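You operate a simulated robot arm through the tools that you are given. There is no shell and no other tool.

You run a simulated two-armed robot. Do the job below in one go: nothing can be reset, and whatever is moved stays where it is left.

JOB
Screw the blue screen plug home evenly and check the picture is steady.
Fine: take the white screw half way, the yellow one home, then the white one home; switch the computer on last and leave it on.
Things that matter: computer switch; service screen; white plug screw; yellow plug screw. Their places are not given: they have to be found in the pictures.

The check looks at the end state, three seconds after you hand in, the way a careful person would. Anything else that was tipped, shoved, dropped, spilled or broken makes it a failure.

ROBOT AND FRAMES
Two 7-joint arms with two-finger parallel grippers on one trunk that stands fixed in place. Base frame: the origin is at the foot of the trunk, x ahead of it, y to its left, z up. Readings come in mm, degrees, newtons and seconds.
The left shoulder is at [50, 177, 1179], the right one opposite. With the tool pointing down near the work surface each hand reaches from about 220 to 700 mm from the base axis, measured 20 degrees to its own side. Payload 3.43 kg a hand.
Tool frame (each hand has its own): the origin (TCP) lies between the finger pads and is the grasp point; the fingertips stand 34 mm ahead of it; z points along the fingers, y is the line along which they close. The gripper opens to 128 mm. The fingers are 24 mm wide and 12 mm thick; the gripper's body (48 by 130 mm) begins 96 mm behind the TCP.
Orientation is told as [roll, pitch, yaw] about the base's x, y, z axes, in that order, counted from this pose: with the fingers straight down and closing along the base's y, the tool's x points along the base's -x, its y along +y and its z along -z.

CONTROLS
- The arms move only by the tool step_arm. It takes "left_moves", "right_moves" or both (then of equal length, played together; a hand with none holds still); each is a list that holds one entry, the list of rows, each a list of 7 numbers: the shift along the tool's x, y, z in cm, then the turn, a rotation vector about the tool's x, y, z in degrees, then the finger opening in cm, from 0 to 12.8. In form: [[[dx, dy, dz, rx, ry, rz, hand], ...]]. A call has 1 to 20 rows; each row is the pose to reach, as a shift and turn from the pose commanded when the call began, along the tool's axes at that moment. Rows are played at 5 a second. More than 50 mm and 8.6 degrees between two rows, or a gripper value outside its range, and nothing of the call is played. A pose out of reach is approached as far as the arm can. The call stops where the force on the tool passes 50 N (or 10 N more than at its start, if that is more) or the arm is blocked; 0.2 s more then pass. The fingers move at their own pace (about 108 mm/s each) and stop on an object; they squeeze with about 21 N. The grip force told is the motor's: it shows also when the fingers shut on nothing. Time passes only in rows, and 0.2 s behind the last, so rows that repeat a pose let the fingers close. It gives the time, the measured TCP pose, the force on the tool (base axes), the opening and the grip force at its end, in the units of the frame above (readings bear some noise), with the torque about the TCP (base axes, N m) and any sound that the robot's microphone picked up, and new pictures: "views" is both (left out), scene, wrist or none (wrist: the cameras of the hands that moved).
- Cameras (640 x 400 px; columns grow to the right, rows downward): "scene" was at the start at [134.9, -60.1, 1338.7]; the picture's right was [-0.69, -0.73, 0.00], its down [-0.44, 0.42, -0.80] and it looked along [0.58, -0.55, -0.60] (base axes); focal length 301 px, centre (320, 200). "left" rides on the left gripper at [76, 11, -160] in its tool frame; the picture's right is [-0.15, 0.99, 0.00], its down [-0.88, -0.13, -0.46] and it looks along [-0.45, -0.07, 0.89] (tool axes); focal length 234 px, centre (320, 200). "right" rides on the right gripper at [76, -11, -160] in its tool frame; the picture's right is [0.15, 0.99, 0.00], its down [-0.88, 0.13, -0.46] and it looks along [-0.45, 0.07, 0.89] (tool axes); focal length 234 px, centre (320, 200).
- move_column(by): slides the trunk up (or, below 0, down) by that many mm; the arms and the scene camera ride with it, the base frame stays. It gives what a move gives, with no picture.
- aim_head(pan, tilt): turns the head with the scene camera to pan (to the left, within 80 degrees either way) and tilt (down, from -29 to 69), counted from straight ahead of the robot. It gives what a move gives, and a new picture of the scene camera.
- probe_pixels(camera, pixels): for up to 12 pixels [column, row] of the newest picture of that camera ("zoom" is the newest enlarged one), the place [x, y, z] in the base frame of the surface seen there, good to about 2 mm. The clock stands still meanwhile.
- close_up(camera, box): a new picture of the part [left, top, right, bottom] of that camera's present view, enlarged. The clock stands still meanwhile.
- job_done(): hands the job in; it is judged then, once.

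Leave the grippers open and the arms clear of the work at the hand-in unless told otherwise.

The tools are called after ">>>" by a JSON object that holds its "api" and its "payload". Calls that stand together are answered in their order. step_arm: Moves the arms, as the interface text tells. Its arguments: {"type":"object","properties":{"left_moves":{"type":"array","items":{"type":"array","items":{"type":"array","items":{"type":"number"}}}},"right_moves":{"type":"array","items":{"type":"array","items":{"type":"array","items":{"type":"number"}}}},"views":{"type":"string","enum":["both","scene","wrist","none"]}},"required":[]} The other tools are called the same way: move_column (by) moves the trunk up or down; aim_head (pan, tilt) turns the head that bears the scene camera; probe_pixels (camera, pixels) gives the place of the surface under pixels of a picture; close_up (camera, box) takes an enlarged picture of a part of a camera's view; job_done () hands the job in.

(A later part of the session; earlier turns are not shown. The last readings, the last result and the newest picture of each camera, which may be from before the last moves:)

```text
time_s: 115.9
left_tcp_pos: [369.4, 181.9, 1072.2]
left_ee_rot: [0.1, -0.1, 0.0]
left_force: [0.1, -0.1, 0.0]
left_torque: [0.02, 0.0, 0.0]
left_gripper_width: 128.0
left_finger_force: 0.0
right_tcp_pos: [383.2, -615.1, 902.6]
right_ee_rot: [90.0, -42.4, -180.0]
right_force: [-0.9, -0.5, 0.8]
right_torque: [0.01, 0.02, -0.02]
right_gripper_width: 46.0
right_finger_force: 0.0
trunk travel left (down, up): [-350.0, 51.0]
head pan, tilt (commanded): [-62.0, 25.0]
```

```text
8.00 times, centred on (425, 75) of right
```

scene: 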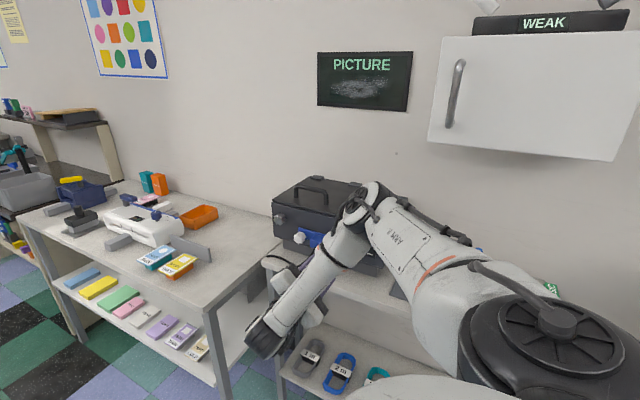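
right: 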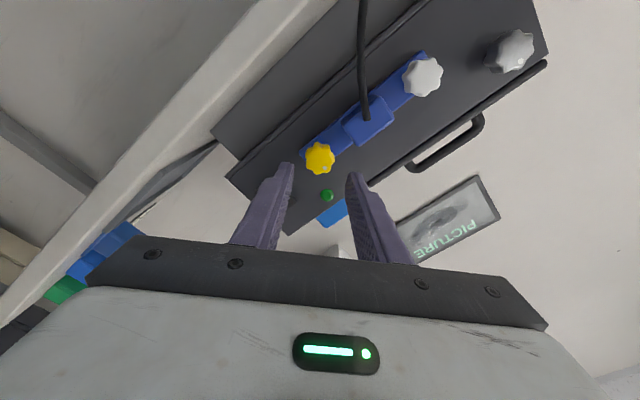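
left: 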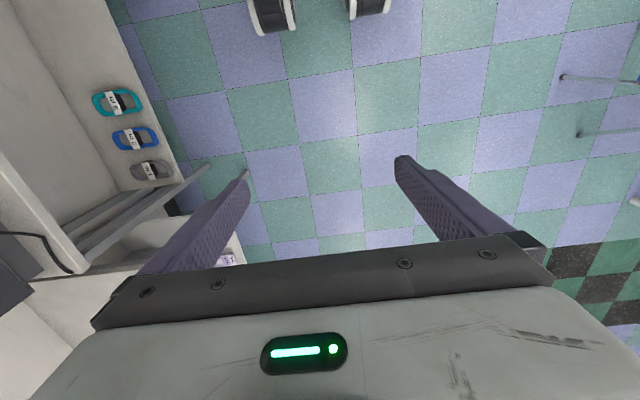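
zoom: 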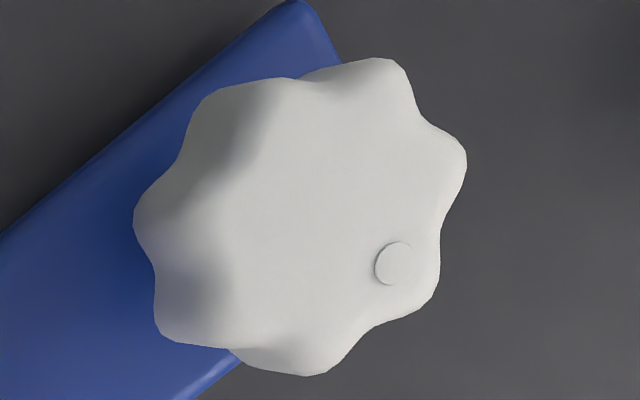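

Both dots are back at 12 o'clock, so each screw has made about one turn. Yellow stopped there, while white never showed a stop. I need to know if white still turns, so I'll move the hand across to the white screw while winding back to -32°.

>>> {"api": "step_arm", "payload": {"right_moves": [[[0.46, 0.4, 0, 0, 0, -8.5, 4.6], [0.92, 0.79, 0, 0, 0, -17, 4.6], [1.38, 1.19, 0, 0, 0, -25.5, 4.6], [1.84, 1.59, 0, 0, 0, -34, 4.6], [2.3, 1.98, 0, 0, 0, -42.5, 4.6], [2.76, 2.38, 0, 0, 0, -51, 4.6], [3.22, 2.78, 0, 0, 0, -59.5, 4.6], [3.68, 3.18, 0, 0, 0, -68, 4.6], [4.14, 3.57, 0, 0, 0, -76.5, 4.6], [4.6, 3.97, 0, 0, 0, -85, 4.6], [5.06, 4.37, 0, 0, 0, -93.5, 4.6], [5.52, 4.76, 0, 0, 0, -102, 4.6], [5.98, 5.16, 0, 0, 0, -110.5, 4.6], [6.44, 5.56, 0, 0, 0, -119, 4.6], [6.9, 5.96, 0, 0, 0, -127.5, 4.6], [7.36, 6.35, 0, 0, 0, -136, 4.6], [7.82, 6.75, 0, 0, 0, -144.5, 4.6], [8.28, 7.15, 0, 0, 0, -153, 4.6], [8.74, 7.54, 0, 0, 0, -161.5, 4.6], [9.2, 7.94, 0, 0, 0, -169.5, 4.6]]], "views": "wrist"}}

>>> {"api": "close_up", "payload": {"camera": "right", "box": [270, 130, 370, 200]}}

```text
time_s: 120.1
left_tcp_pos: [369.9, 183.3, 1072.5]
left_ee_rot: [0.0, 0.0, -0.1]
left_force: [-0.5, -1.4, 0.0]
left_torque: [-0.02, 0.0, -0.03]
left_gripper_width: 127.9
left_finger_force: 0.1
right_tcp_pos: [503.7, -616.3, 898.0]
right_ee_rot: [-89.9, 32.2, 0.1]
right_force: [0.5, -0.2, 0.2]
right_torque: [0.0, 0.01, 0.02]
right_gripper_width: 46.0
right_finger_force: 0.1
trunk travel left (down, up): [-350.0, 51.0]
head pan, tilt (commanded): [-62.0, 25.0]
```

right: 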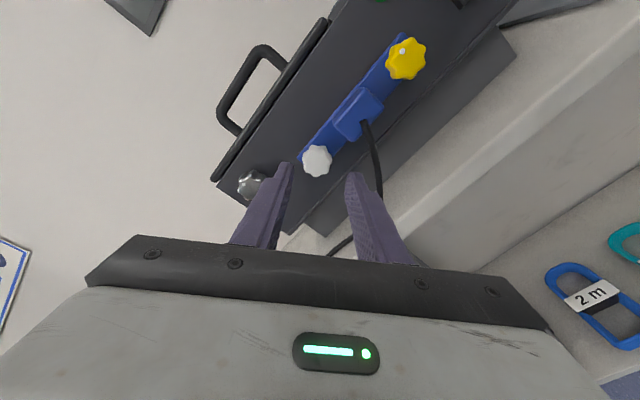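

```text
5.71 times, centred on (320, 165) of right
```

zoom: 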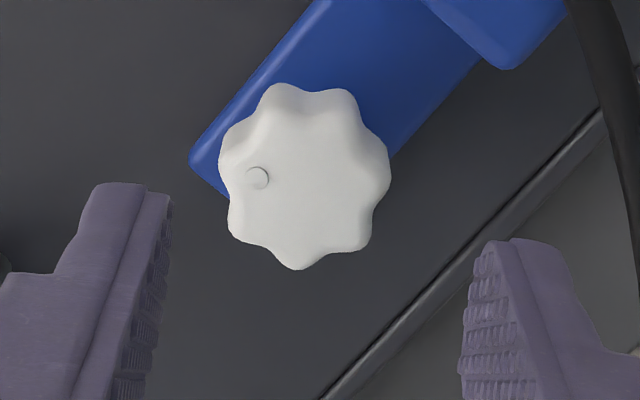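

From the dots, white is at about 316° and yellow reached about 350°. Yellow's stop suggests one turn is the full travel, which would mean white went well past half way. I'll check this by gripping white mid-range, feeling for its stop, and then backing it off to a true half. First I'll turn the hand to +88° in free air.

>>> {"api": "step_arm", "payload": {"right_moves": [[[0, 0, 0, 0, 0, 8, 4.4], [0, 0, 0, 0, 0, 16, 4.4], [0, 0, 0, 0, 0, 24, 4.4], [0, 0, 0, 0, 0, 32, 4.4], [0, 0, 0, 0, 0, 40, 4.4], [0, 0, 0, 0, 0, 48, 4.4], [0, 0, 0, 0, 0, 56, 4.4], [0, 0, 0, 0, 0, 64, 4.4], [0, 0, 0, 0, 0, 72, 4.4], [0, 0, 0, 0, 0, 80, 4.4], [0, 0, 0, 0, 0, 88, 4.4], [0, 0, 0, 0, 0, 96, 4.4], [0, 0, 0, 0, 0, 104, 4.4], [0, 0, 0, 0, 0, 112, 4.4], [0, 0, 0, 0, 0, 120, 4.4], [0, 0, 0, 0, 0, 120, 4.4]]], "views": "wrist"}}

>>> {"api": "close_up", "payload": {"camera": "right", "box": [270, 130, 370, 200]}}

```text
time_s: 123.5
left_tcp_pos: [369.3, 182.9, 1073.0]
left_ee_rot: [0.0, 0.0, -0.1]
left_force: [0.0, -0.2, -0.7]
left_torque: [-0.03, 0.02, 0.02]
left_gripper_width: 127.8
left_finger_force: 0.1
right_tcp_pos: [505.4, -616.8, 895.7]
right_ee_rot: [-90.0, -88.2, 0.2]
right_force: [0.0, -0.4, -0.2]
right_torque: [0.0, 0.01, 0.04]
right_gripper_width: 44.1
right_finger_force: 0.0
trunk travel left (down, up): [-350.0, 51.0]
head pan, tilt (commanded): [-62.0, 25.0]
```

right: 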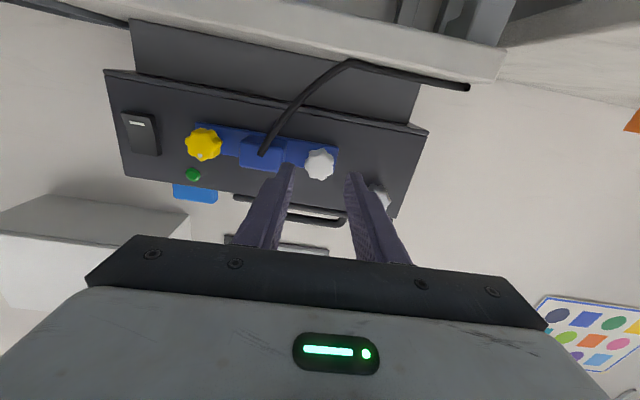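

```text
5.71 times, centred on (320, 165) of right
```

zoom: 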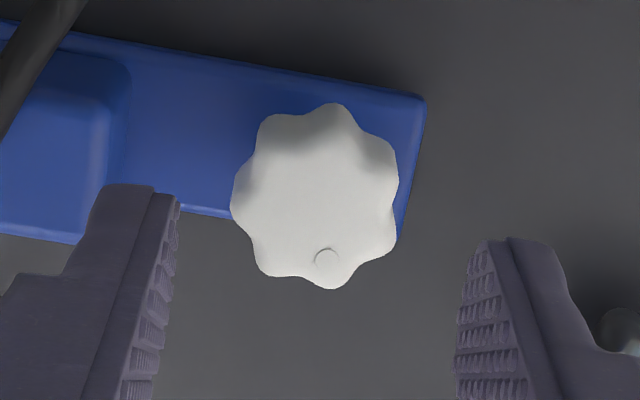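

With the geometry worked through, white is about 45° short of a full turn, and the fingers seem to have jumped one knob lobe. I'll centre on it (4.8 mm shift), slide in 5.6 cm and close.

>>> {"api": "step_arm", "payload": {"right_moves": [[[-0.48, 0.03, 0.5, 0, 0, 0, 4.4], [-0.48, 0.03, 2, 0, 0, 0, 4.4], [-0.48, 0.03, 3.4, 0, 0, 0, 4.4], [-0.48, 0.03, 4.6, 0, 0, 0, 4.4], [-0.48, 0.03, 5.6, 0, 0, 0, 4.4], [-0.48, 0.03, 5.6, 0, 0, 0, 4.4]]], "views": "wrist"}}

>>> {"api": "close_up", "payload": {"camera": "right", "box": [270, 150, 370, 220]}}

```text
time_s: 124.9
left_tcp_pos: [368.8, 183.5, 1071.8]
left_ee_rot: [0.1, 0.0, 0.0]
left_force: [0.8, 0.0, 0.0]
left_torque: [0.0, -0.01, 0.0]
left_gripper_width: 128.3
left_finger_force: 0.0
right_tcp_pos: [506.4, -671.9, 902.5]
right_ee_rot: [-90.3, -87.9, 0.2]
right_force: [0.1, 0.1, -0.4]
right_torque: [-0.01, 0.02, -0.04]
right_gripper_width: 43.8
right_finger_force: 0.1
trunk travel left (down, up): [-350.0, 51.0]
head pan, tilt (commanded): [-62.0, 25.0]
```

right: 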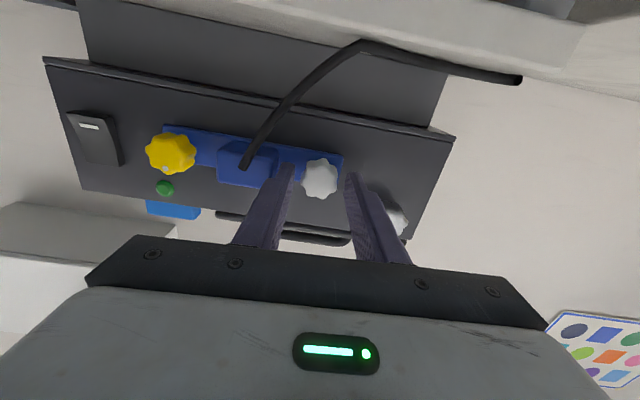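

```text
5.71 times, centred on (320, 185) of right
```

zoom: 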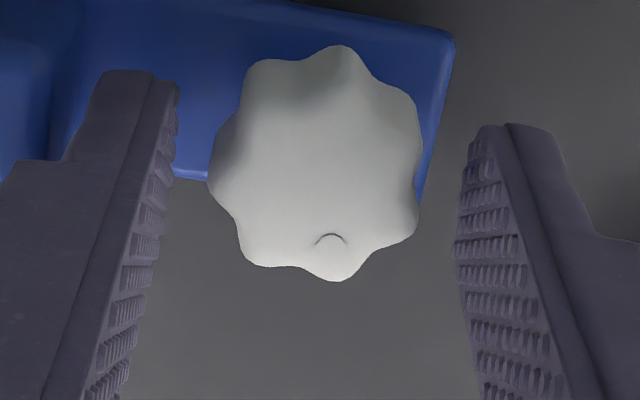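

The hand is about 2 mm high. I'll shift 2 mm and close on the knob.

>>> {"api": "step_arm", "payload": {"right_moves": [[[0.2, 0, 0, 0, 0, 0, 4.4], [0.2, 0, 0, 0, 0, 0, 3.4], [0.2, 0, 0, 0, 0, 0, 2], [0.2, 0, 0, 0, 0, 0, 1.5], [0.2, 0, 0, 0, 0, 0, 1.5]]], "views": "wrist"}}

>>> {"api": "close_up", "payload": {"camera": "right", "box": [270, 150, 370, 220]}}

```text
time_s: 126.1
left_tcp_pos: [368.5, 182.6, 1072.4]
left_ee_rot: [0.0, 0.0, 0.0]
left_force: [-0.7, 0.2, -0.2]
left_torque: [0.02, 0.03, 0.02]
left_gripper_width: 127.8
left_finger_force: 0.0
right_tcp_pos: [504.8, -673.0, 900.3]
right_ee_rot: [-89.7, -88.0, -0.3]
right_force: [-7.9, 0.0, -1.7]
right_torque: [-0.12, -0.01, 0.3]
right_gripper_width: 31.2
right_finger_force: 44.8
trunk travel left (down, up): [-350.0, 51.0]
head pan, tilt (commanded): [-62.0, 25.0]
```

right: 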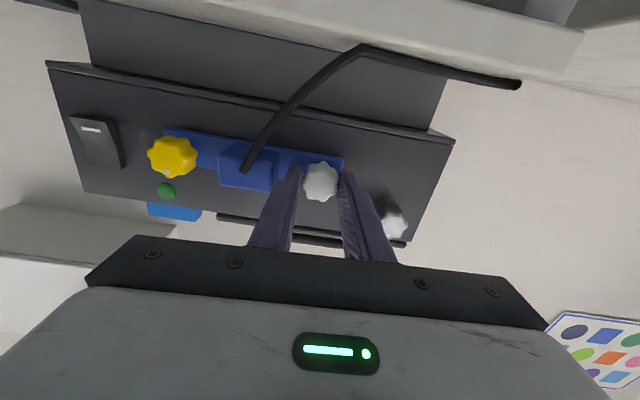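

```text
5.71 times, centred on (320, 185) of right
```

zoom: 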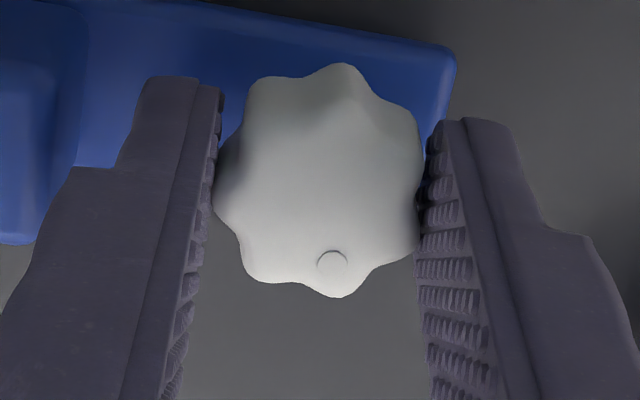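

I've got the grip. Now a cautious clockwise probe of 16°, watching the axis torque.

>>> {"api": "step_arm", "payload": {"right_moves": [[[0, -0.1, 0, 0, 0, 4, 1.5], [0, -0.1, 0, 0, 0, 8, 1.5], [0, -0.1, 0, 0, 0, 12, 1.5], [0, -0.1, 0, 0, 0, 16, 1.5], [0, -0.1, 0, 0, 0, 16, 1.5]]], "views": "wrist"}}

>>> {"api": "close_up", "payload": {"camera": "right", "box": [270, 150, 370, 220]}}

```text
time_s: 127.3
left_tcp_pos: [369.1, 182.9, 1072.1]
left_ee_rot: [0.0, 0.0, 0.1]
left_force: [0.1, 0.3, 0.4]
left_torque: [0.01, 0.01, 0.01]
left_gripper_width: 128.0
left_finger_force: 0.1
right_tcp_pos: [504.2, -672.5, 900.5]
right_ee_rot: [90.0, -75.7, -180.1]
right_force: [-0.3, 1.6, 3.4]
right_torque: [0.85, 0.01, -0.34]
right_gripper_width: 31.0
right_finger_force: 44.8
trunk travel left (down, up): [-350.0, 51.0]
head pan, tilt (commanded): [-62.0, 25.0]
```

right: 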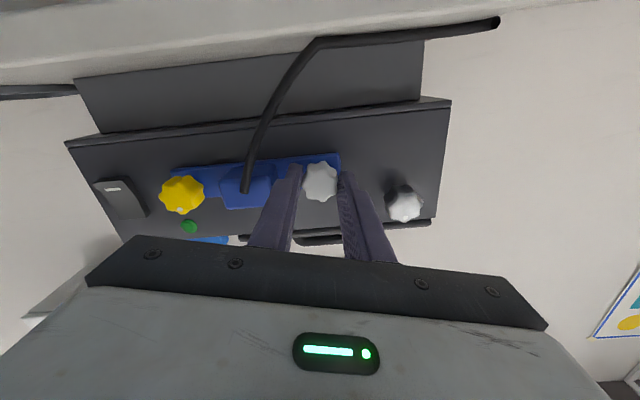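

```text
5.71 times, centred on (320, 185) of right
```

zoom: 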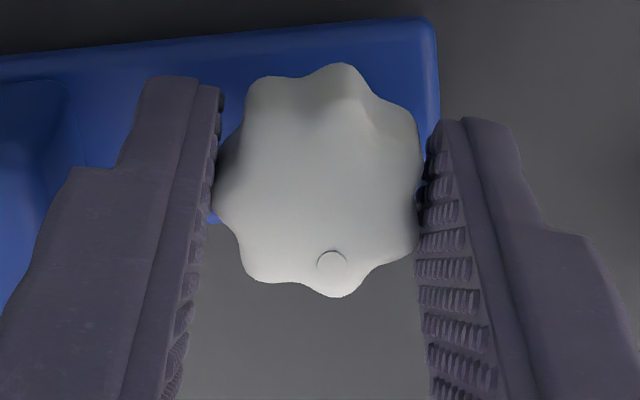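

White still turns freely at about 331°, so it isn't at a stop. I'll probe another 16°.

>>> {"api": "step_arm", "payload": {"right_moves": [[[0, 0, 0, 0, 0, 4, 1.5], [0, 0, 0, 0, 0, 8, 1.5], [0, 0, 0, 0, 0, 12, 1.5], [0, 0, 0, 0, 0, 16, 1.5], [0, 0, 0, 0, 0, 16, 1.5]]], "views": "wrist"}}

>>> {"api": "close_up", "payload": {"camera": "right", "box": [270, 150, 370, 220]}}

```text
time_s: 128.5
left_tcp_pos: [371.3, 182.8, 1072.3]
left_ee_rot: [0.0, 0.1, 0.0]
left_force: [-0.7, -0.3, 0.7]
left_torque: [0.0, 0.01, 0.0]
left_gripper_width: 127.9
left_finger_force: 0.1
right_tcp_pos: [505.5, -671.1, 899.8]
right_ee_rot: [89.9, -59.9, -179.8]
right_force: [7.5, -3.7, 2.0]
right_torque: [0.19, 0.15, 0.33]
right_gripper_width: 31.1
right_finger_force: 44.9
trunk travel left (down, up): [-350.0, 51.0]
head pan, tilt (commanded): [-62.0, 25.0]
```

right: 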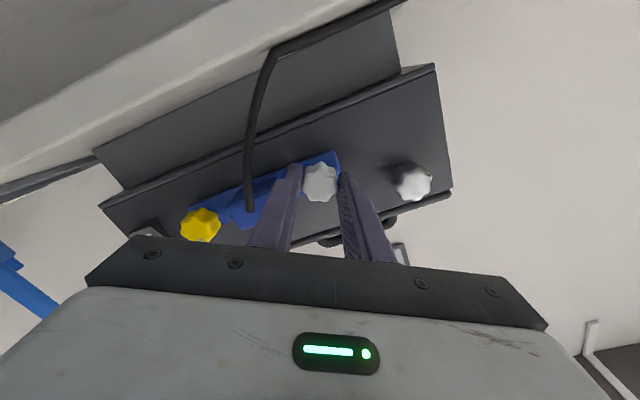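

```text
5.71 times, centred on (320, 185) of right
```

zoom: 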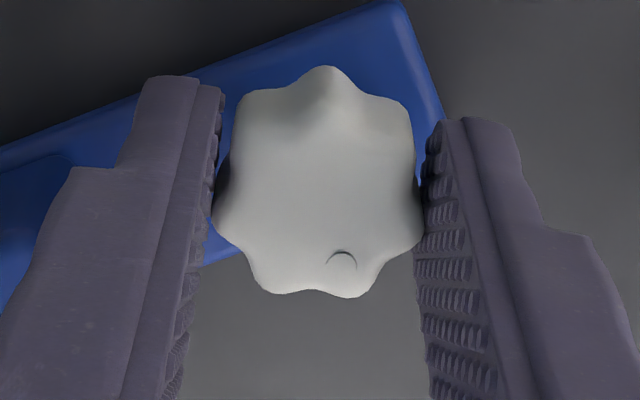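

White's stop shows here: torque is 0.15 N·m and the dot slipped about 10°. Full travel is therefore only about one turn (~345°), so the first time I took white to roughly 90%, not half. The job asked for an even sequence, so I'll do it properly: back white off to half, loosen yellow, then yellow home and white home. First I'll turn white back 78°.

>>> {"api": "step_arm", "payload": {"right_moves": [[[0, 0, 0, 0, 0, -7.8, 1.5], [0, 0, 0, 0, 0, -15.6, 1.5], [0, 0, -0.01, 0, 0, -23.4, 1.5], [0, 0, -0.02, 0, 0, -31.2, 1.5], [0, 0, -0.03, 0, 0, -39, 1.5], [0, 0, -0.03, 0, 0, -46.8, 1.5], [0, 0, -0.04, 0, 0, -54.6, 1.5], [0, 0, -0.05, 0, 0, -62.4, 1.5], [0, 0, -0.06, 0, 0, -70.2, 1.5], [0, 0, -0.06, 0, 0, -78, 1.5], [0, 0, -0.06, 0, 0, -78, 1.5]]], "views": "wrist"}}

>>> {"api": "close_up", "payload": {"camera": "right", "box": [270, 150, 370, 220]}}

```text
time_s: 130.9
left_tcp_pos: [369.7, 184.4, 1073.0]
left_ee_rot: [0.0, 0.1, 0.0]
left_force: [0.4, -0.1, 0.3]
left_torque: [0.0, 0.01, 0.0]
left_gripper_width: 127.9
left_finger_force: 0.0
right_tcp_pos: [504.2, -671.9, 898.3]
right_ee_rot: [-90.0, -41.8, 0.0]
right_force: [3.2, 3.1, -1.2]
right_torque: [0.03, -0.02, -0.04]
right_gripper_width: 31.0
right_finger_force: 45.0
trunk travel left (down, up): [-350.0, 51.0]
head pan, tilt (commanded): [-62.0, 25.0]
```

right: 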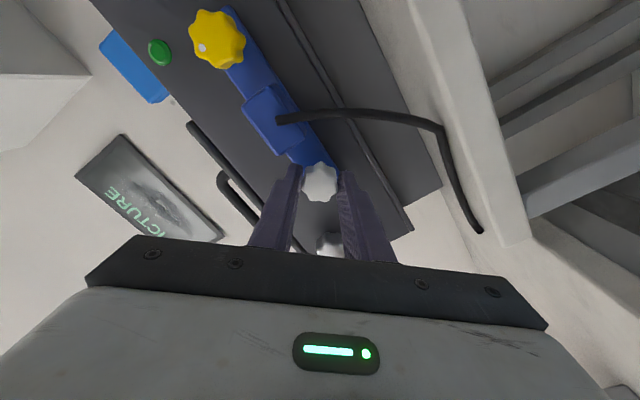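

```text
5.71 times, centred on (320, 185) of right
```

zoom: 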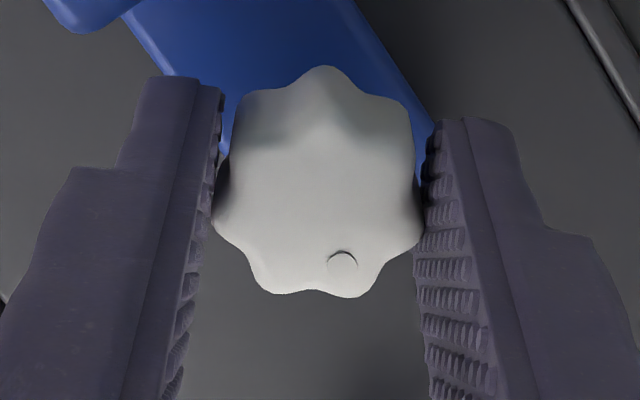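

White backed off 78° cleanly. I'll continue another 78°, which brings it to about 55% of its travel.

>>> {"api": "step_arm", "payload": {"right_moves": [[[0, 0, 0, 0, 0, -7.8, 1.5], [0, 0, 0, 0, 0, -15.6, 1.5], [0, 0, -0.01, 0, 0, -23.4, 1.5], [0, 0, -0.02, 0, 0, -31.2, 1.5], [0, 0, -0.03, 0, 0, -39, 1.5], [0, 0, -0.03, 0, 0, -46.8, 1.5], [0, 0, -0.04, 0, 0, -54.6, 1.5], [0, 0, -0.05, 0, 0, -62.4, 1.5], [0, 0, -0.06, 0, 0, -70.2, 1.5], [0, 0, -0.06, 0, 0, -78, 1.5], [0, 0, -0.06, 0, 0, -78, 1.5]]], "views": "wrist"}}

>>> {"api": "close_up", "payload": {"camera": "right", "box": [270, 150, 370, 220]}}

```text
time_s: 133.3
left_tcp_pos: [369.6, 184.7, 1072.8]
left_ee_rot: [0.0, 0.0, 0.0]
left_force: [-1.0, -0.8, 0.1]
left_torque: [0.0, -0.02, -0.02]
left_gripper_width: 128.1
left_finger_force: 0.1
right_tcp_pos: [504.0, -669.6, 899.7]
right_ee_rot: [-90.0, 36.1, -0.1]
right_force: [-2.1, 2.0, 0.6]
right_torque: [-0.03, 0.0, -0.07]
right_gripper_width: 31.0
right_finger_force: 44.9
trunk travel left (down, up): [-350.0, 51.0]
head pan, tilt (commanded): [-62.0, 25.0]
```

right: 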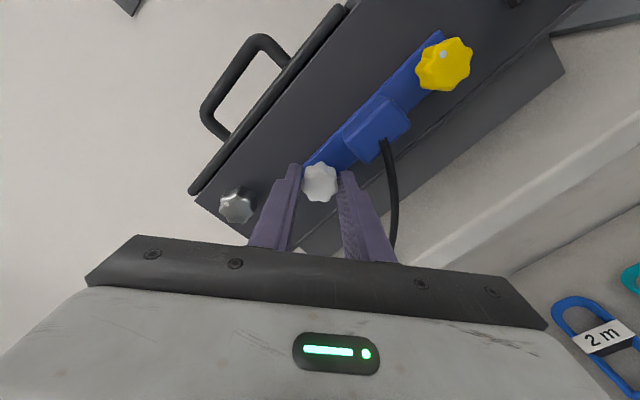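

```text
5.71 times, centred on (320, 185) of right
```

zoom: 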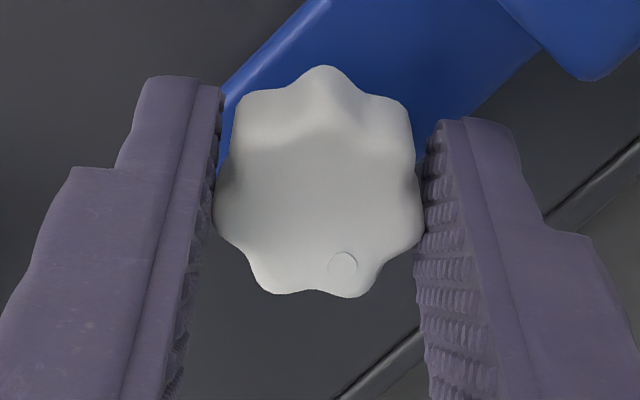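

White is now at about 183° of roughly 345°, a true half way. I'll release it, back off and carry the hand over to the yellow screw while winding forward, ready to loosen yellow.

>>> {"api": "step_arm", "payload": {"right_moves": [[[0, 0, 0, 0, 0, 0, 3.4], [0, 0, 0, 0, 0, 0, 4.6], [0, 0, 0, 0, 0, 0, 4.6], [0, 0, -1.5, 0, 0, 0, 4.6], [0, 0, -3, 0, 0, 0, 4.6], [0, 0, -5, 0, 0, 0, 4.6], [0.69, 0.5, -5, 0, 0, 8.5, 4.6], [1.38, 1.0, -5, 0, 0, 17, 4.6], [2.06, 1.5, -5, 0, 0, 25.5, 4.6], [2.75, 2.0, -5, 0, 0, 34, 4.6], [3.44, 2.5, -5, 0, 0, 42.5, 4.6], [4.13, 3.0, -5, 0, 0, 51, 4.6], [4.82, 3.5, -5, 0, 0, 59.5, 4.6], [5.5, 4.0, -5, 0, 0, 68, 4.6], [6.19, 4.5, -5, 0, 0, 76.5, 4.6], [6.88, 5.0, -5, 0, 0, 85, 4.6], [7.57, 5.5, -5, 0, 0, 93.5, 4.6], [8.26, 6.0, -5, 0, 0, 102, 4.6], [8.94, 6.5, -5, 0, 0, 110.5, 4.6], [9.63, 7.0, -5, 0, 0, 119, 4.6]]], "views": "none"}}

>>> {"api": "step_arm", "payload": {"right_moves": [[[0, 0, 0, 0, 0, 8.4, 4.6], [0, 0, 0, 0, 0, 16.8, 4.6], [0, 0, 0, 0, 0, 25.2, 4.6], [0, 0, 0, 0, 0, 33.6, 4.6], [0, 0, 0, 0, 0, 42, 4.6], [0, 0, 0, 0, 0, 50.4, 4.6], [0, 0, 0, 0, 0, 58.8, 4.6], [0, 0, 0, 0, 0, 67.2, 4.6], [0, 0, 0, 0, 0, 75.6, 4.6], [0, 0, 0, 0, 0, 84, 4.6], [0, 0, 0, 0, 0, 92.4, 4.6], [0, 0, 0, 0, 0, 100.8, 4.6], [0, 0, 0, 0, 0, 109.2, 4.6], [0, 0, 0, 0, 0, 117.6, 4.6], [0, 0, 0, 0, 0, 126, 4.6], [0, 0, 0, 0, 0, 132, 4.6], [0, 0, 0, 0, 0, 132, 4.6]]], "views": "wrist"}}

>>> {"api": "close_up", "payload": {"camera": "right", "box": [270, 130, 370, 200]}}

```text
time_s: 137.5
left_tcp_pos: [368.7, 183.9, 1072.0]
left_ee_rot: [0.0, 0.0, 0.0]
left_force: [-0.5, 0.5, -0.7]
left_torque: [0.0, 0.03, -0.02]
left_gripper_width: 128.0
left_finger_force: 0.1
right_tcp_pos: [386.4, -621.3, 899.1]
right_ee_rot: [-90.0, -83.3, -0.1]
right_force: [0.0, 0.6, 0.3]
right_torque: [-0.02, 0.02, 0.03]
right_gripper_width: 45.8
right_finger_force: 0.0
trunk travel left (down, up): [-350.0, 51.0]
head pan, tilt (commanded): [-62.0, 25.0]
```

```text
time_s: 141.1
left_tcp_pos: [369.9, 184.4, 1072.1]
left_ee_rot: [0.0, 0.1, -0.1]
left_force: [0.0, 0.1, -0.2]
left_torque: [0.01, -0.02, 0.02]
left_gripper_width: 127.9
left_finger_force: 0.1
right_tcp_pos: [384.4, -621.0, 899.8]
right_ee_rot: [89.9, 35.2, -180.0]
right_force: [0.4, 0.0, 0.2]
right_torque: [0.04, 0.0, 0.0]
right_gripper_width: 46.0
right_finger_force: 0.0
trunk travel left (down, up): [-350.0, 51.0]
head pan, tilt (commanded): [-62.0, 25.0]
```

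right: 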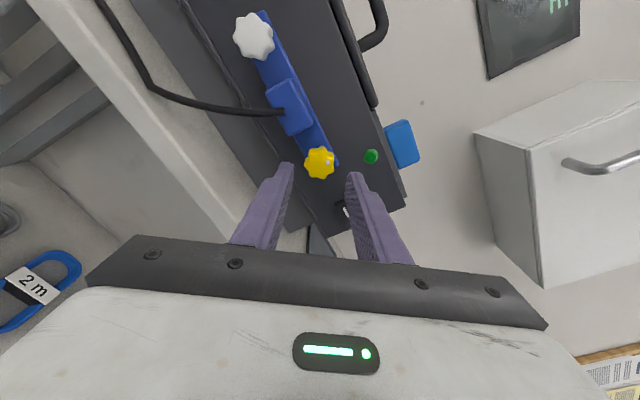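

```text
5.71 times, centred on (320, 165) of right
```

zoom: 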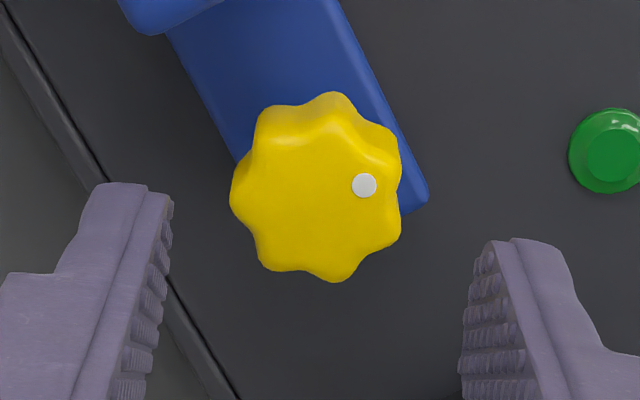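

Yellow's dot reads about 347°, its home. The knob is about 1.6 mm off-centre. I'll correct that, slide in 5.1 cm and grip to loosen it.

>>> {"api": "step_arm", "payload": {"right_moves": [[[-0.16, 0, 0.5, 0, 0, 0, 4.6], [-0.16, 0, 2, 0, 0, 0, 4.6], [-0.16, 0, 3.2, 0, 0, 0, 4.6], [-0.16, 0, 4.2, 0, 0, 0, 4.6], [-0.16, 0, 5.0, 0, 0, 0, 4.6], [-0.16, 0, 5.0, 0, 0, 0, 4.6], [-0.16, 0, 5.0, 0, 0, 0, 3.4], [-0.16, 0, 5.0, 0, 0, 0, 2], [-0.16, 0, 5.0, 0, 0, 0, 1.5], [-0.16, 0, 5.0, 0, 0, 0, 1.5]]], "views": "wrist"}}

>>> {"api": "close_up", "payload": {"camera": "right", "box": [270, 150, 370, 220]}}

```text
time_s: 143.3
left_tcp_pos: [370.2, 182.7, 1071.5]
left_ee_rot: [0.0, -0.1, -0.1]
left_force: [0.6, 0.4, 0.1]
left_torque: [-0.01, 0.0, 0.01]
left_gripper_width: 127.8
left_finger_force: 0.0
right_tcp_pos: [385.8, -670.2, 901.1]
right_ee_rot: [89.9, 35.0, -180.0]
right_force: [1.6, -1.2, -2.3]
right_torque: [-0.03, 0.0, 0.11]
right_gripper_width: 30.9
right_finger_force: 45.5
trunk travel left (down, up): [-350.0, 51.0]
head pan, tilt (commanded): [-62.0, 25.0]
```

right: 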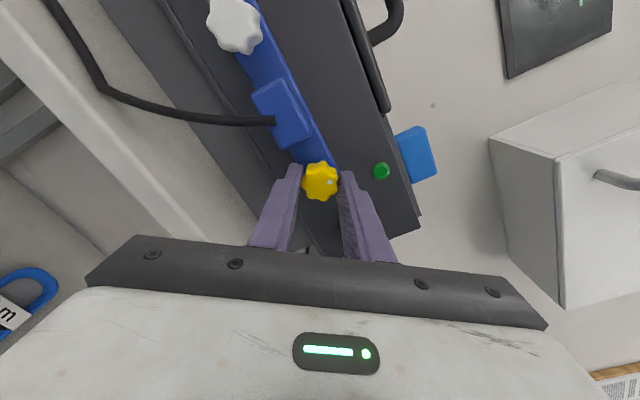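

```text
5.71 times, centred on (320, 185) of right
```

zoom: 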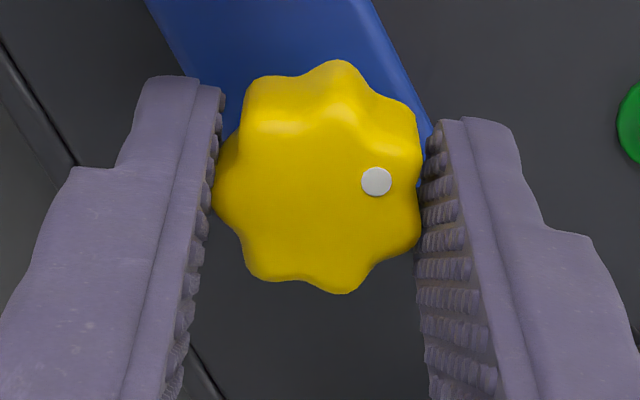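

The grip is good. I'll loosen yellow counter-clockwise by 88° first.

>>> {"api": "step_arm", "payload": {"right_moves": [[[0, 0, 0, 0, 0, -8, 1.5], [0, 0, -0.01, 0, 0, -16, 1.5], [0, 0, -0.02, 0, 0, -24, 1.5], [0, 0, -0.03, 0, 0, -32, 1.5], [0, 0, -0.04, 0, 0, -40, 1.5], [0, 0, -0.05, 0, 0, -48, 1.5], [0, 0, -0.06, 0, 0, -56, 1.5], [0, 0, -0.06, 0, 0, -64, 1.5], [0, 0, -0.07, 0, 0, -72, 1.5], [0, 0, -0.08, 0, 0, -80, 1.5], [0, 0, -0.08, 0, 0, -88, 1.5], [0, 0, -0.08, 0, 0, -88, 1.5]]], "views": "wrist"}}

>>> {"api": "close_up", "payload": {"camera": "right", "box": [270, 150, 370, 220]}}

```text
time_s: 145.9
left_tcp_pos: [369.7, 184.8, 1073.1]
left_ee_rot: [-0.1, 0.0, 0.0]
left_force: [-0.1, -0.4, 0.2]
left_torque: [-0.02, -0.01, 0.0]
left_gripper_width: 128.1
left_finger_force: 0.1
right_tcp_pos: [384.7, -670.7, 900.4]
right_ee_rot: [90.0, -52.9, 179.9]
right_force: [10.9, -2.8, 13.5]
right_torque: [0.83, 0.03, 0.57]
right_gripper_width: 30.3
right_finger_force: 44.8
trunk travel left (down, up): [-350.0, 51.0]
head pan, tilt (commanded): [-62.0, 25.0]
```

right: 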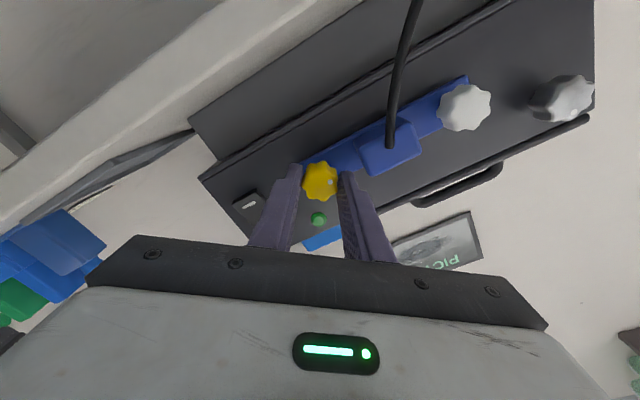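

```text
5.71 times, centred on (320, 185) of right
```

zoom: 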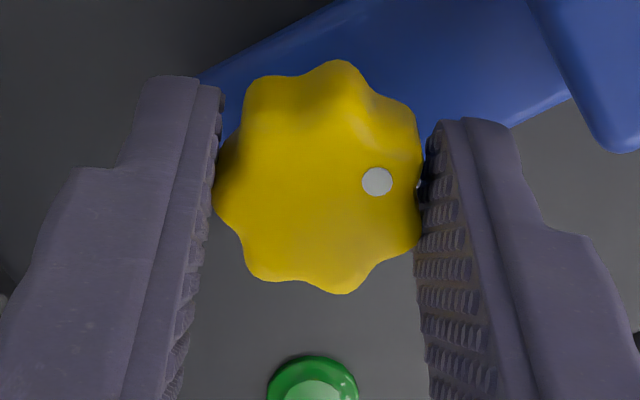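

There's no slip. I'll ease the side load and keep loosening another 156°, to a hand angle of about -29°.

>>> {"api": "step_arm", "payload": {"right_moves": [[[-0.08, 0.3, 0, 0, 0, 0, 1.5], [-0.08, 0.3, -0.01, 0, 0, -8, 1.5], [-0.08, 0.3, -0.02, 0, 0, -16, 1.5], [-0.08, 0.3, -0.02, 0, 0, -24, 1.5], [-0.08, 0.3, -0.03, 0, 0, -32, 1.5], [-0.08, 0.3, -0.04, 0, 0, -40, 1.5], [-0.08, 0.3, -0.04, 0, 0, -48, 1.5], [-0.08, 0.3, -0.05, 0, 0, -56, 1.5], [-0.08, 0.3, -0.06, 0, 0, -64, 1.5], [-0.08, 0.3, -0.06, 0, 0, -72, 1.5], [-0.08, 0.3, -0.07, 0, 0, -80, 1.5], [-0.08, 0.3, -0.07, 0, 0, -80, 1.5]]], "views": "none"}}

>>> {"api": "step_arm", "payload": {"right_moves": [[[0, 0, 0, 0, 0, -8, 1.5], [0, 0, -0.01, 0, 0, -16, 1.5], [0, 0, -0.02, 0, 0, -24, 1.5], [0, 0, -0.02, 0, 0, -32, 1.5], [0, 0, -0.03, 0, 0, -40, 1.5], [0, 0, -0.04, 0, 0, -48, 1.5], [0, 0, -0.04, 0, 0, -56, 1.5], [0, 0, -0.05, 0, 0, -64, 1.5], [0, 0, -0.06, 0, 0, -72, 1.5], [0, 0, -0.06, 0, 0, -76, 1.5], [0, 0, -0.06, 0, 0, -76, 1.5]]], "views": "wrist"}}

>>> {"api": "close_up", "payload": {"camera": "right", "box": [270, 150, 370, 220]}}

```text
time_s: 148.5
left_tcp_pos: [370.9, 182.9, 1072.5]
left_ee_rot: [-0.1, 0.0, -0.1]
left_force: [-0.5, 0.6, 0.5]
left_torque: [0.0, -0.02, 0.02]
left_gripper_width: 128.1
left_finger_force: 0.1
right_tcp_pos: [385.8, -670.3, 901.4]
right_ee_rot: [-89.8, -46.9, -0.2]
right_force: [-3.6, 1.7, -5.3]
right_torque: [0.96, 0.01, -0.84]
right_gripper_width: 30.4
right_finger_force: 45.0
trunk travel left (down, up): [-350.0, 51.0]
head pan, tilt (commanded): [-62.0, 25.0]
```

```text
time_s: 150.9
left_tcp_pos: [370.4, 182.5, 1073.1]
left_ee_rot: [0.1, -0.1, -0.1]
left_force: [0.6, -0.2, -0.5]
left_torque: [-0.01, 0.0, -0.02]
left_gripper_width: 127.9
left_finger_force: 0.1
right_tcp_pos: [385.4, -669.7, 899.2]
right_ee_rot: [-89.8, 29.1, 0.1]
right_force: [-6.0, 2.1, -12.7]
right_torque: [0.31, 0.0, -0.12]
right_gripper_width: 30.7
right_finger_force: 44.9
trunk travel left (down, up): [-350.0, 51.0]
head pan, tilt (commanded): [-62.0, 25.0]
```

right: 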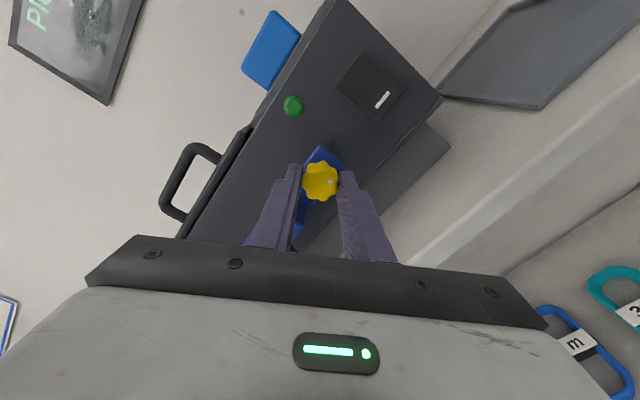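

```text
5.71 times, centred on (320, 185) of right
```

zoom: 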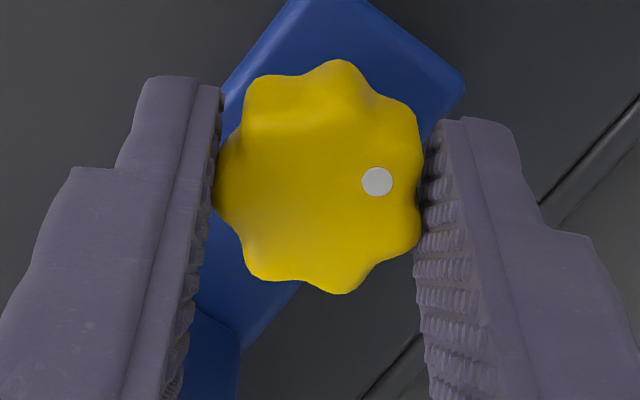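

There's no slip. Yellow is back at about 109° (31%) with white at 53%, so the plug is loosened evenly. From this same grip, one clockwise stroke of about 240° takes yellow home. I'll turn the first 80°.

>>> {"api": "step_arm", "payload": {"right_moves": [[[-0.03, 0.25, 0, 0, 0, 0, 1.5], [-0.03, 0.25, 0, 0, 0, 8, 1.5], [-0.03, 0.25, 0.01, 0, 0, 16, 1.5], [-0.03, 0.25, 0.02, 0, 0, 24, 1.5], [-0.03, 0.25, 0.02, 0, 0, 32, 1.5], [-0.03, 0.25, 0.03, 0, 0, 40, 1.5], [-0.03, 0.25, 0.04, 0, 0, 48, 1.5], [-0.03, 0.25, 0.05, 0, 0, 56, 1.5], [-0.03, 0.25, 0.05, 0, 0, 64, 1.5], [-0.03, 0.25, 0.06, 0, 0, 72, 1.5], [-0.03, 0.25, 0.07, 0, 0, 80, 1.5], [-0.03, 0.25, 0.07, 0, 0, 80, 1.5]]], "views": "none"}}

```text
time_s: 153.5
left_tcp_pos: [369.0, 183.5, 1073.5]
left_ee_rot: [-0.1, 0.0, 0.0]
left_force: [0.6, 0.5, -0.5]
left_torque: [-0.02, -0.02, 0.01]
left_gripper_width: 127.9
left_finger_force: 0.0
right_tcp_pos: [384.1, -669.3, 899.7]
right_ee_rot: [-90.3, -51.3, 0.2]
right_force: [11.0, -14.3, 16.6]
right_torque: [0.23, -0.01, -0.24]
right_gripper_width: 30.9
right_finger_force: 44.6
trunk travel left (down, up): [-350.0, 51.0]
head pan, tilt (commanded): [-62.0, 25.0]
```

I'll ease the side and axial load, then turn another 80°.

>>> {"api": "step_arm", "payload": {"right_moves": [[[-0.2, -0.02, 0.12, 0, 0, 0, 1.5], [-0.38, -0.04, 0.22, 0, 0, 0, 1.5], [-0.38, -0.04, 0.22, 0, 0, 8, 1.5], [-0.38, -0.04, 0.23, 0, 0, 16, 1.5], [-0.38, -0.04, 0.24, 0, 0, 24, 1.5], [-0.38, -0.04, 0.25, 0, 0, 32, 1.5], [-0.38, -0.04, 0.26, 0, 0, 40, 1.5], [-0.38, -0.04, 0.27, 0, 0, 48, 1.5], [-0.38, -0.04, 0.28, 0, 0, 56, 1.5], [-0.38, -0.04, 0.29, 0, 0, 64, 1.5], [-0.38, -0.04, 0.3, 0, 0, 72, 1.5], [-0.38, -0.04, 0.3, 0, 0, 80, 1.5], [-0.38, -0.04, 0.3, 0, 0, 80, 1.5]]], "views": "wrist"}}

>>> {"api": "close_up", "payload": {"camera": "right", "box": [270, 150, 370, 220]}}

```text
time_s: 156.3
left_tcp_pos: [369.0, 181.1, 1072.3]
left_ee_rot: [0.1, -0.1, 0.0]
left_force: [0.2, -0.1, 0.7]
left_torque: [-0.01, 0.0, 0.0]
left_gripper_width: 128.0
left_finger_force: 0.1
right_tcp_pos: [384.8, -673.7, 900.4]
right_ee_rot: [89.4, -48.9, -179.9]
right_force: [-19.5, 5.9, -15.9]
right_torque: [0.58, -0.02, 0.37]
right_gripper_width: 31.0
right_finger_force: 45.1
trunk travel left (down, up): [-350.0, 51.0]
head pan, tilt (commanded): [-62.0, 25.0]
```

right: 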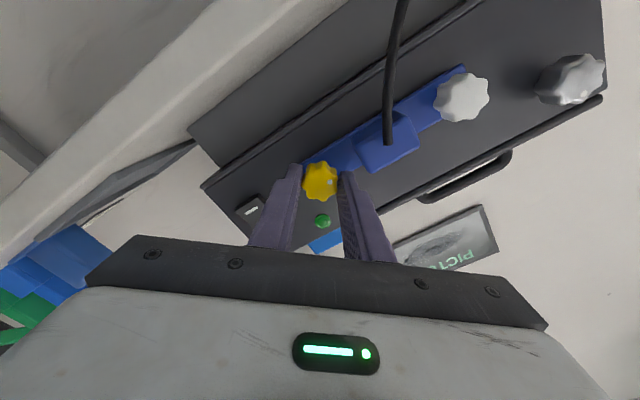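

```text
5.71 times, centred on (320, 185) of right
```

zoom: 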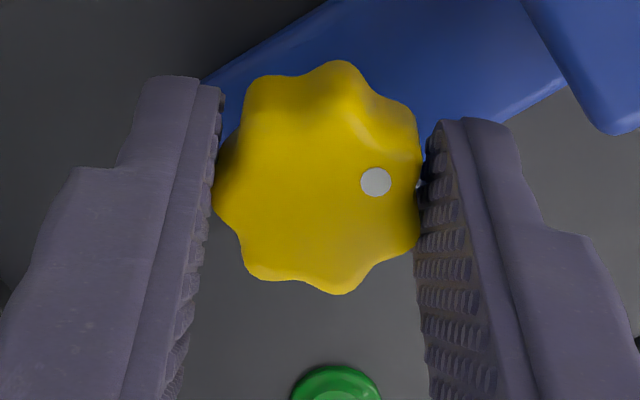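

There's no slip; yellow is at about 269°. I'll ease the side load and turn 68° more, stopping just short of the expected home.

>>> {"api": "step_arm", "payload": {"right_moves": [[[-0.01, -0.25, -0.05, 0, 0, 0, 1.5], [-0.02, -0.48, -0.08, 0, 0, 0, 1.5], [-0.02, -0.48, -0.08, 0, 0, 8, 1.5], [-0.02, -0.48, -0.07, 0, 0, 16, 1.5], [-0.02, -0.48, -0.06, 0, 0, 24, 1.5], [-0.02, -0.48, -0.05, 0, 0, 32, 1.5], [-0.02, -0.48, -0.04, 0, 0, 40, 1.5], [-0.02, -0.48, -0.03, 0, 0, 48, 1.5], [-0.02, -0.48, -0.02, 0, 0, 56, 1.5], [-0.02, -0.48, -0.01, 0, 0, 62, 1.5], [-0.02, -0.48, 0, 0, 0, 68, 1.5], [-0.02, -0.48, 0, 0, 0, 68, 1.5]]], "views": "wrist"}}

>>> {"api": "close_up", "payload": {"camera": "right", "box": [270, 150, 370, 220]}}

```text
time_s: 158.9
left_tcp_pos: [370.4, 184.2, 1072.0]
left_ee_rot: [-0.1, 0.0, 0.0]
left_force: [-0.1, 0.6, -0.5]
left_torque: [-0.02, 0.0, 0.01]
left_gripper_width: 128.0
left_finger_force: 0.0
right_tcp_pos: [384.3, -671.2, 899.5]
right_ee_rot: [90.0, 19.3, -179.8]
right_force: [13.8, 1.7, 7.6]
right_torque: [0.2, 0.02, -0.42]
right_gripper_width: 30.7
right_finger_force: 45.1
trunk travel left (down, up): [-350.0, 51.0]
head pan, tilt (commanded): [-62.0, 25.0]
```

right: 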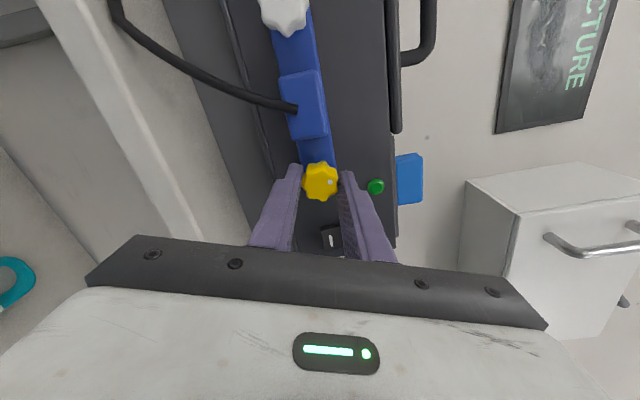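

```text
5.71 times, centred on (320, 185) of right
```

zoom: 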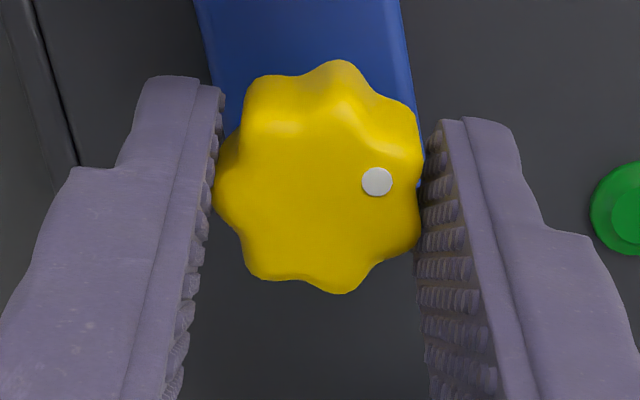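

Yellow is at about 337° with no slip. I'll ease off and turn in small steps, 12° more, feeling for the stop.

>>> {"api": "step_arm", "payload": {"right_moves": [[[0.14, 0.02, 0, 0, 0, 0, 1.5], [0.26, 0.05, 0, 0, 0, 3, 1.5], [0.26, 0.05, 0, 0, 0, 6, 1.5], [0.26, 0.05, 0, 0, 0, 9, 1.5], [0.26, 0.05, 0, 0, 0, 12, 1.5], [0.26, 0.05, 0, 0, 0, 12, 1.5]]], "views": "wrist"}}

>>> {"api": "close_up", "payload": {"camera": "right", "box": [270, 150, 370, 220]}}

```text
time_s: 160.3
left_tcp_pos: [371.0, 182.7, 1073.2]
left_ee_rot: [0.0, 0.1, -0.1]
left_force: [-0.2, -0.2, -0.1]
left_torque: [-0.02, -0.04, -0.02]
left_gripper_width: 128.2
left_finger_force: 0.0
right_tcp_pos: [385.0, -671.1, 900.5]
right_ee_rot: [89.9, 30.9, 179.9]
right_force: [1.3, 2.6, -3.6]
right_torque: [-0.37, 0.01, 0.53]
right_gripper_width: 30.6
right_finger_force: 45.1
trunk travel left (down, up): [-350.0, 51.0]
head pan, tilt (commanded): [-62.0, 25.0]
```

right: 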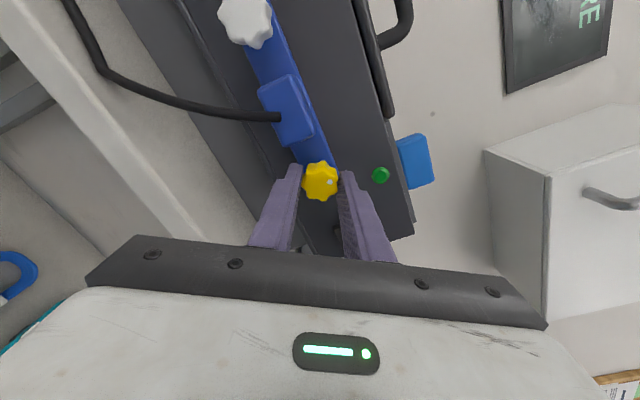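

```text
5.71 times, centred on (320, 185) of right
```

zoom: 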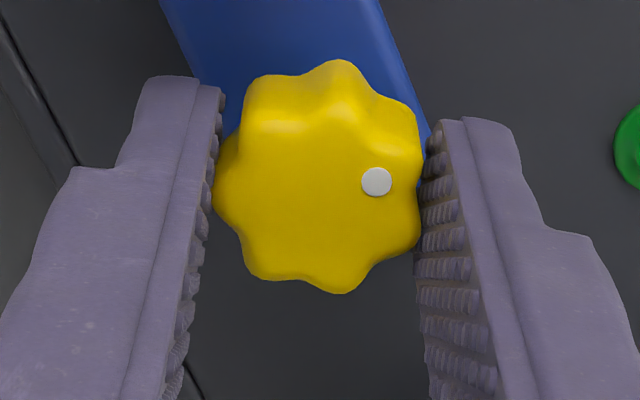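

It's still free at about 349°. I gripped it at +215° at its stop before, so I'll turn 7° more in small steps.

>>> {"api": "step_arm", "payload": {"right_moves": [[[0, 0, 0, 0, 0, 2, 1.5], [0, 0, 0, 0, 0, 4, 1.5], [0, 0, 0, 0, 0, 6, 1.5], [0, 0, 0, 0, 0, 7, 1.5], [0, 0, 0, 0, 0, 7, 1.5]]], "views": "none"}}

>>> {"api": "close_up", "payload": {"camera": "right", "box": [270, 150, 370, 220]}}

```text
time_s: 161.5
left_tcp_pos: [370.0, 183.6, 1071.9]
left_ee_rot: [-0.1, 0.0, 0.1]
left_force: [-0.1, -0.7, 0.5]
left_torque: [-0.01, 0.0, -0.01]
left_gripper_width: 128.0
left_finger_force: 0.0
right_tcp_pos: [385.8, -671.9, 900.1]
right_ee_rot: [90.0, 38.0, 179.9]
right_force: [-1.8, 2.5, -4.7]
right_torque: [0.4, 0.65, -0.48]
right_gripper_width: 30.7
right_finger_force: 44.8
trunk travel left (down, up): [-350.0, 51.0]
head pan, tilt (commanded): [-62.0, 25.0]
```

```text
5.71 times, centred on (320, 185) of right
```

zoom: 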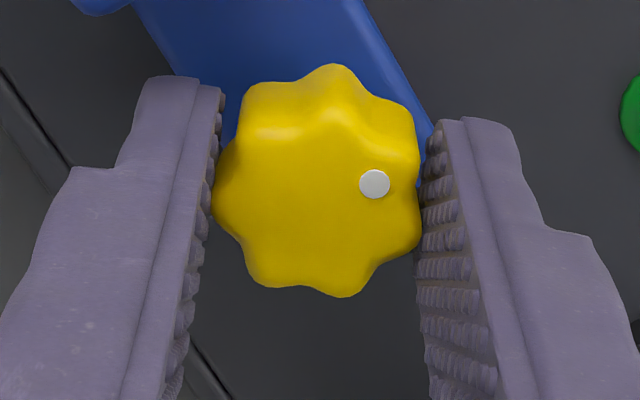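

The torque jumped to 0.65 N·m with almost no knob motion, so yellow is firmly home. I'll unwind the hand 2° to relax it, then open and back off.

>>> {"api": "step_arm", "payload": {"right_moves": [[[0, 0, 0, 0, 0, -2, 1.5], [0, 0, 0, 0, 0, -2, 3.4], [0, 0, 0, 0, 0, -2, 4.6], [0, 0, 0, 0, 0, -2, 4.6], [0, 0, -1.5, 0, 0, -2, 4.6], [0, 0, -3, 0, 0, -2, 4.6], [0, 0, -5, 0, 0, -2, 4.6], [0, 0, -5, 0, 0, -2, 4.6]]], "views": "wrist"}}

>>> {"api": "close_up", "payload": {"camera": "right", "box": [200, 0, 370, 200]}}

```text
time_s: 163.3
left_tcp_pos: [368.3, 182.5, 1072.0]
left_ee_rot: [0.0, 0.0, 0.0]
left_force: [0.4, -0.7, 0.0]
left_torque: [-0.01, 0.0, 0.0]
left_gripper_width: 128.2
left_finger_force: 0.1
right_tcp_pos: [385.0, -620.6, 901.5]
right_ee_rot: [89.9, 36.1, 179.9]
right_force: [0.1, 0.0, 0.2]
right_torque: [0.01, -0.02, 0.04]
right_gripper_width: 46.1
right_finger_force: 0.1
trunk travel left (down, up): [-350.0, 51.0]
head pan, tilt (commanded): [-62.0, 25.0]
```

right: 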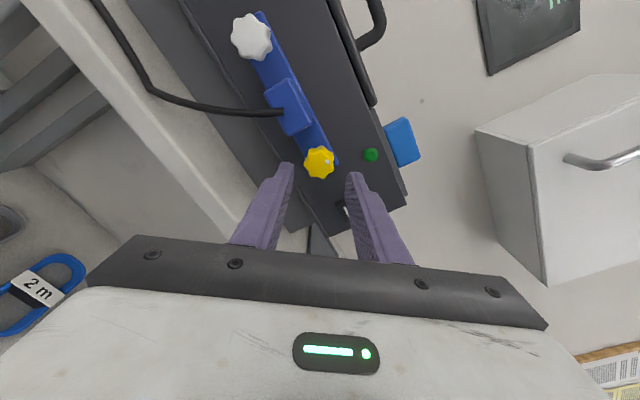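

```text
2.00 times, centred on (285, 100) of right
```

zoom: 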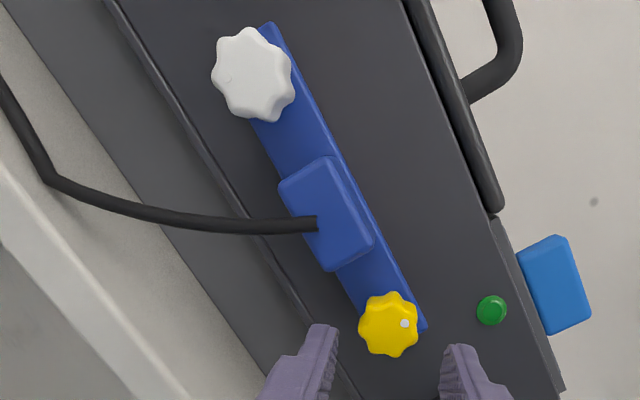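

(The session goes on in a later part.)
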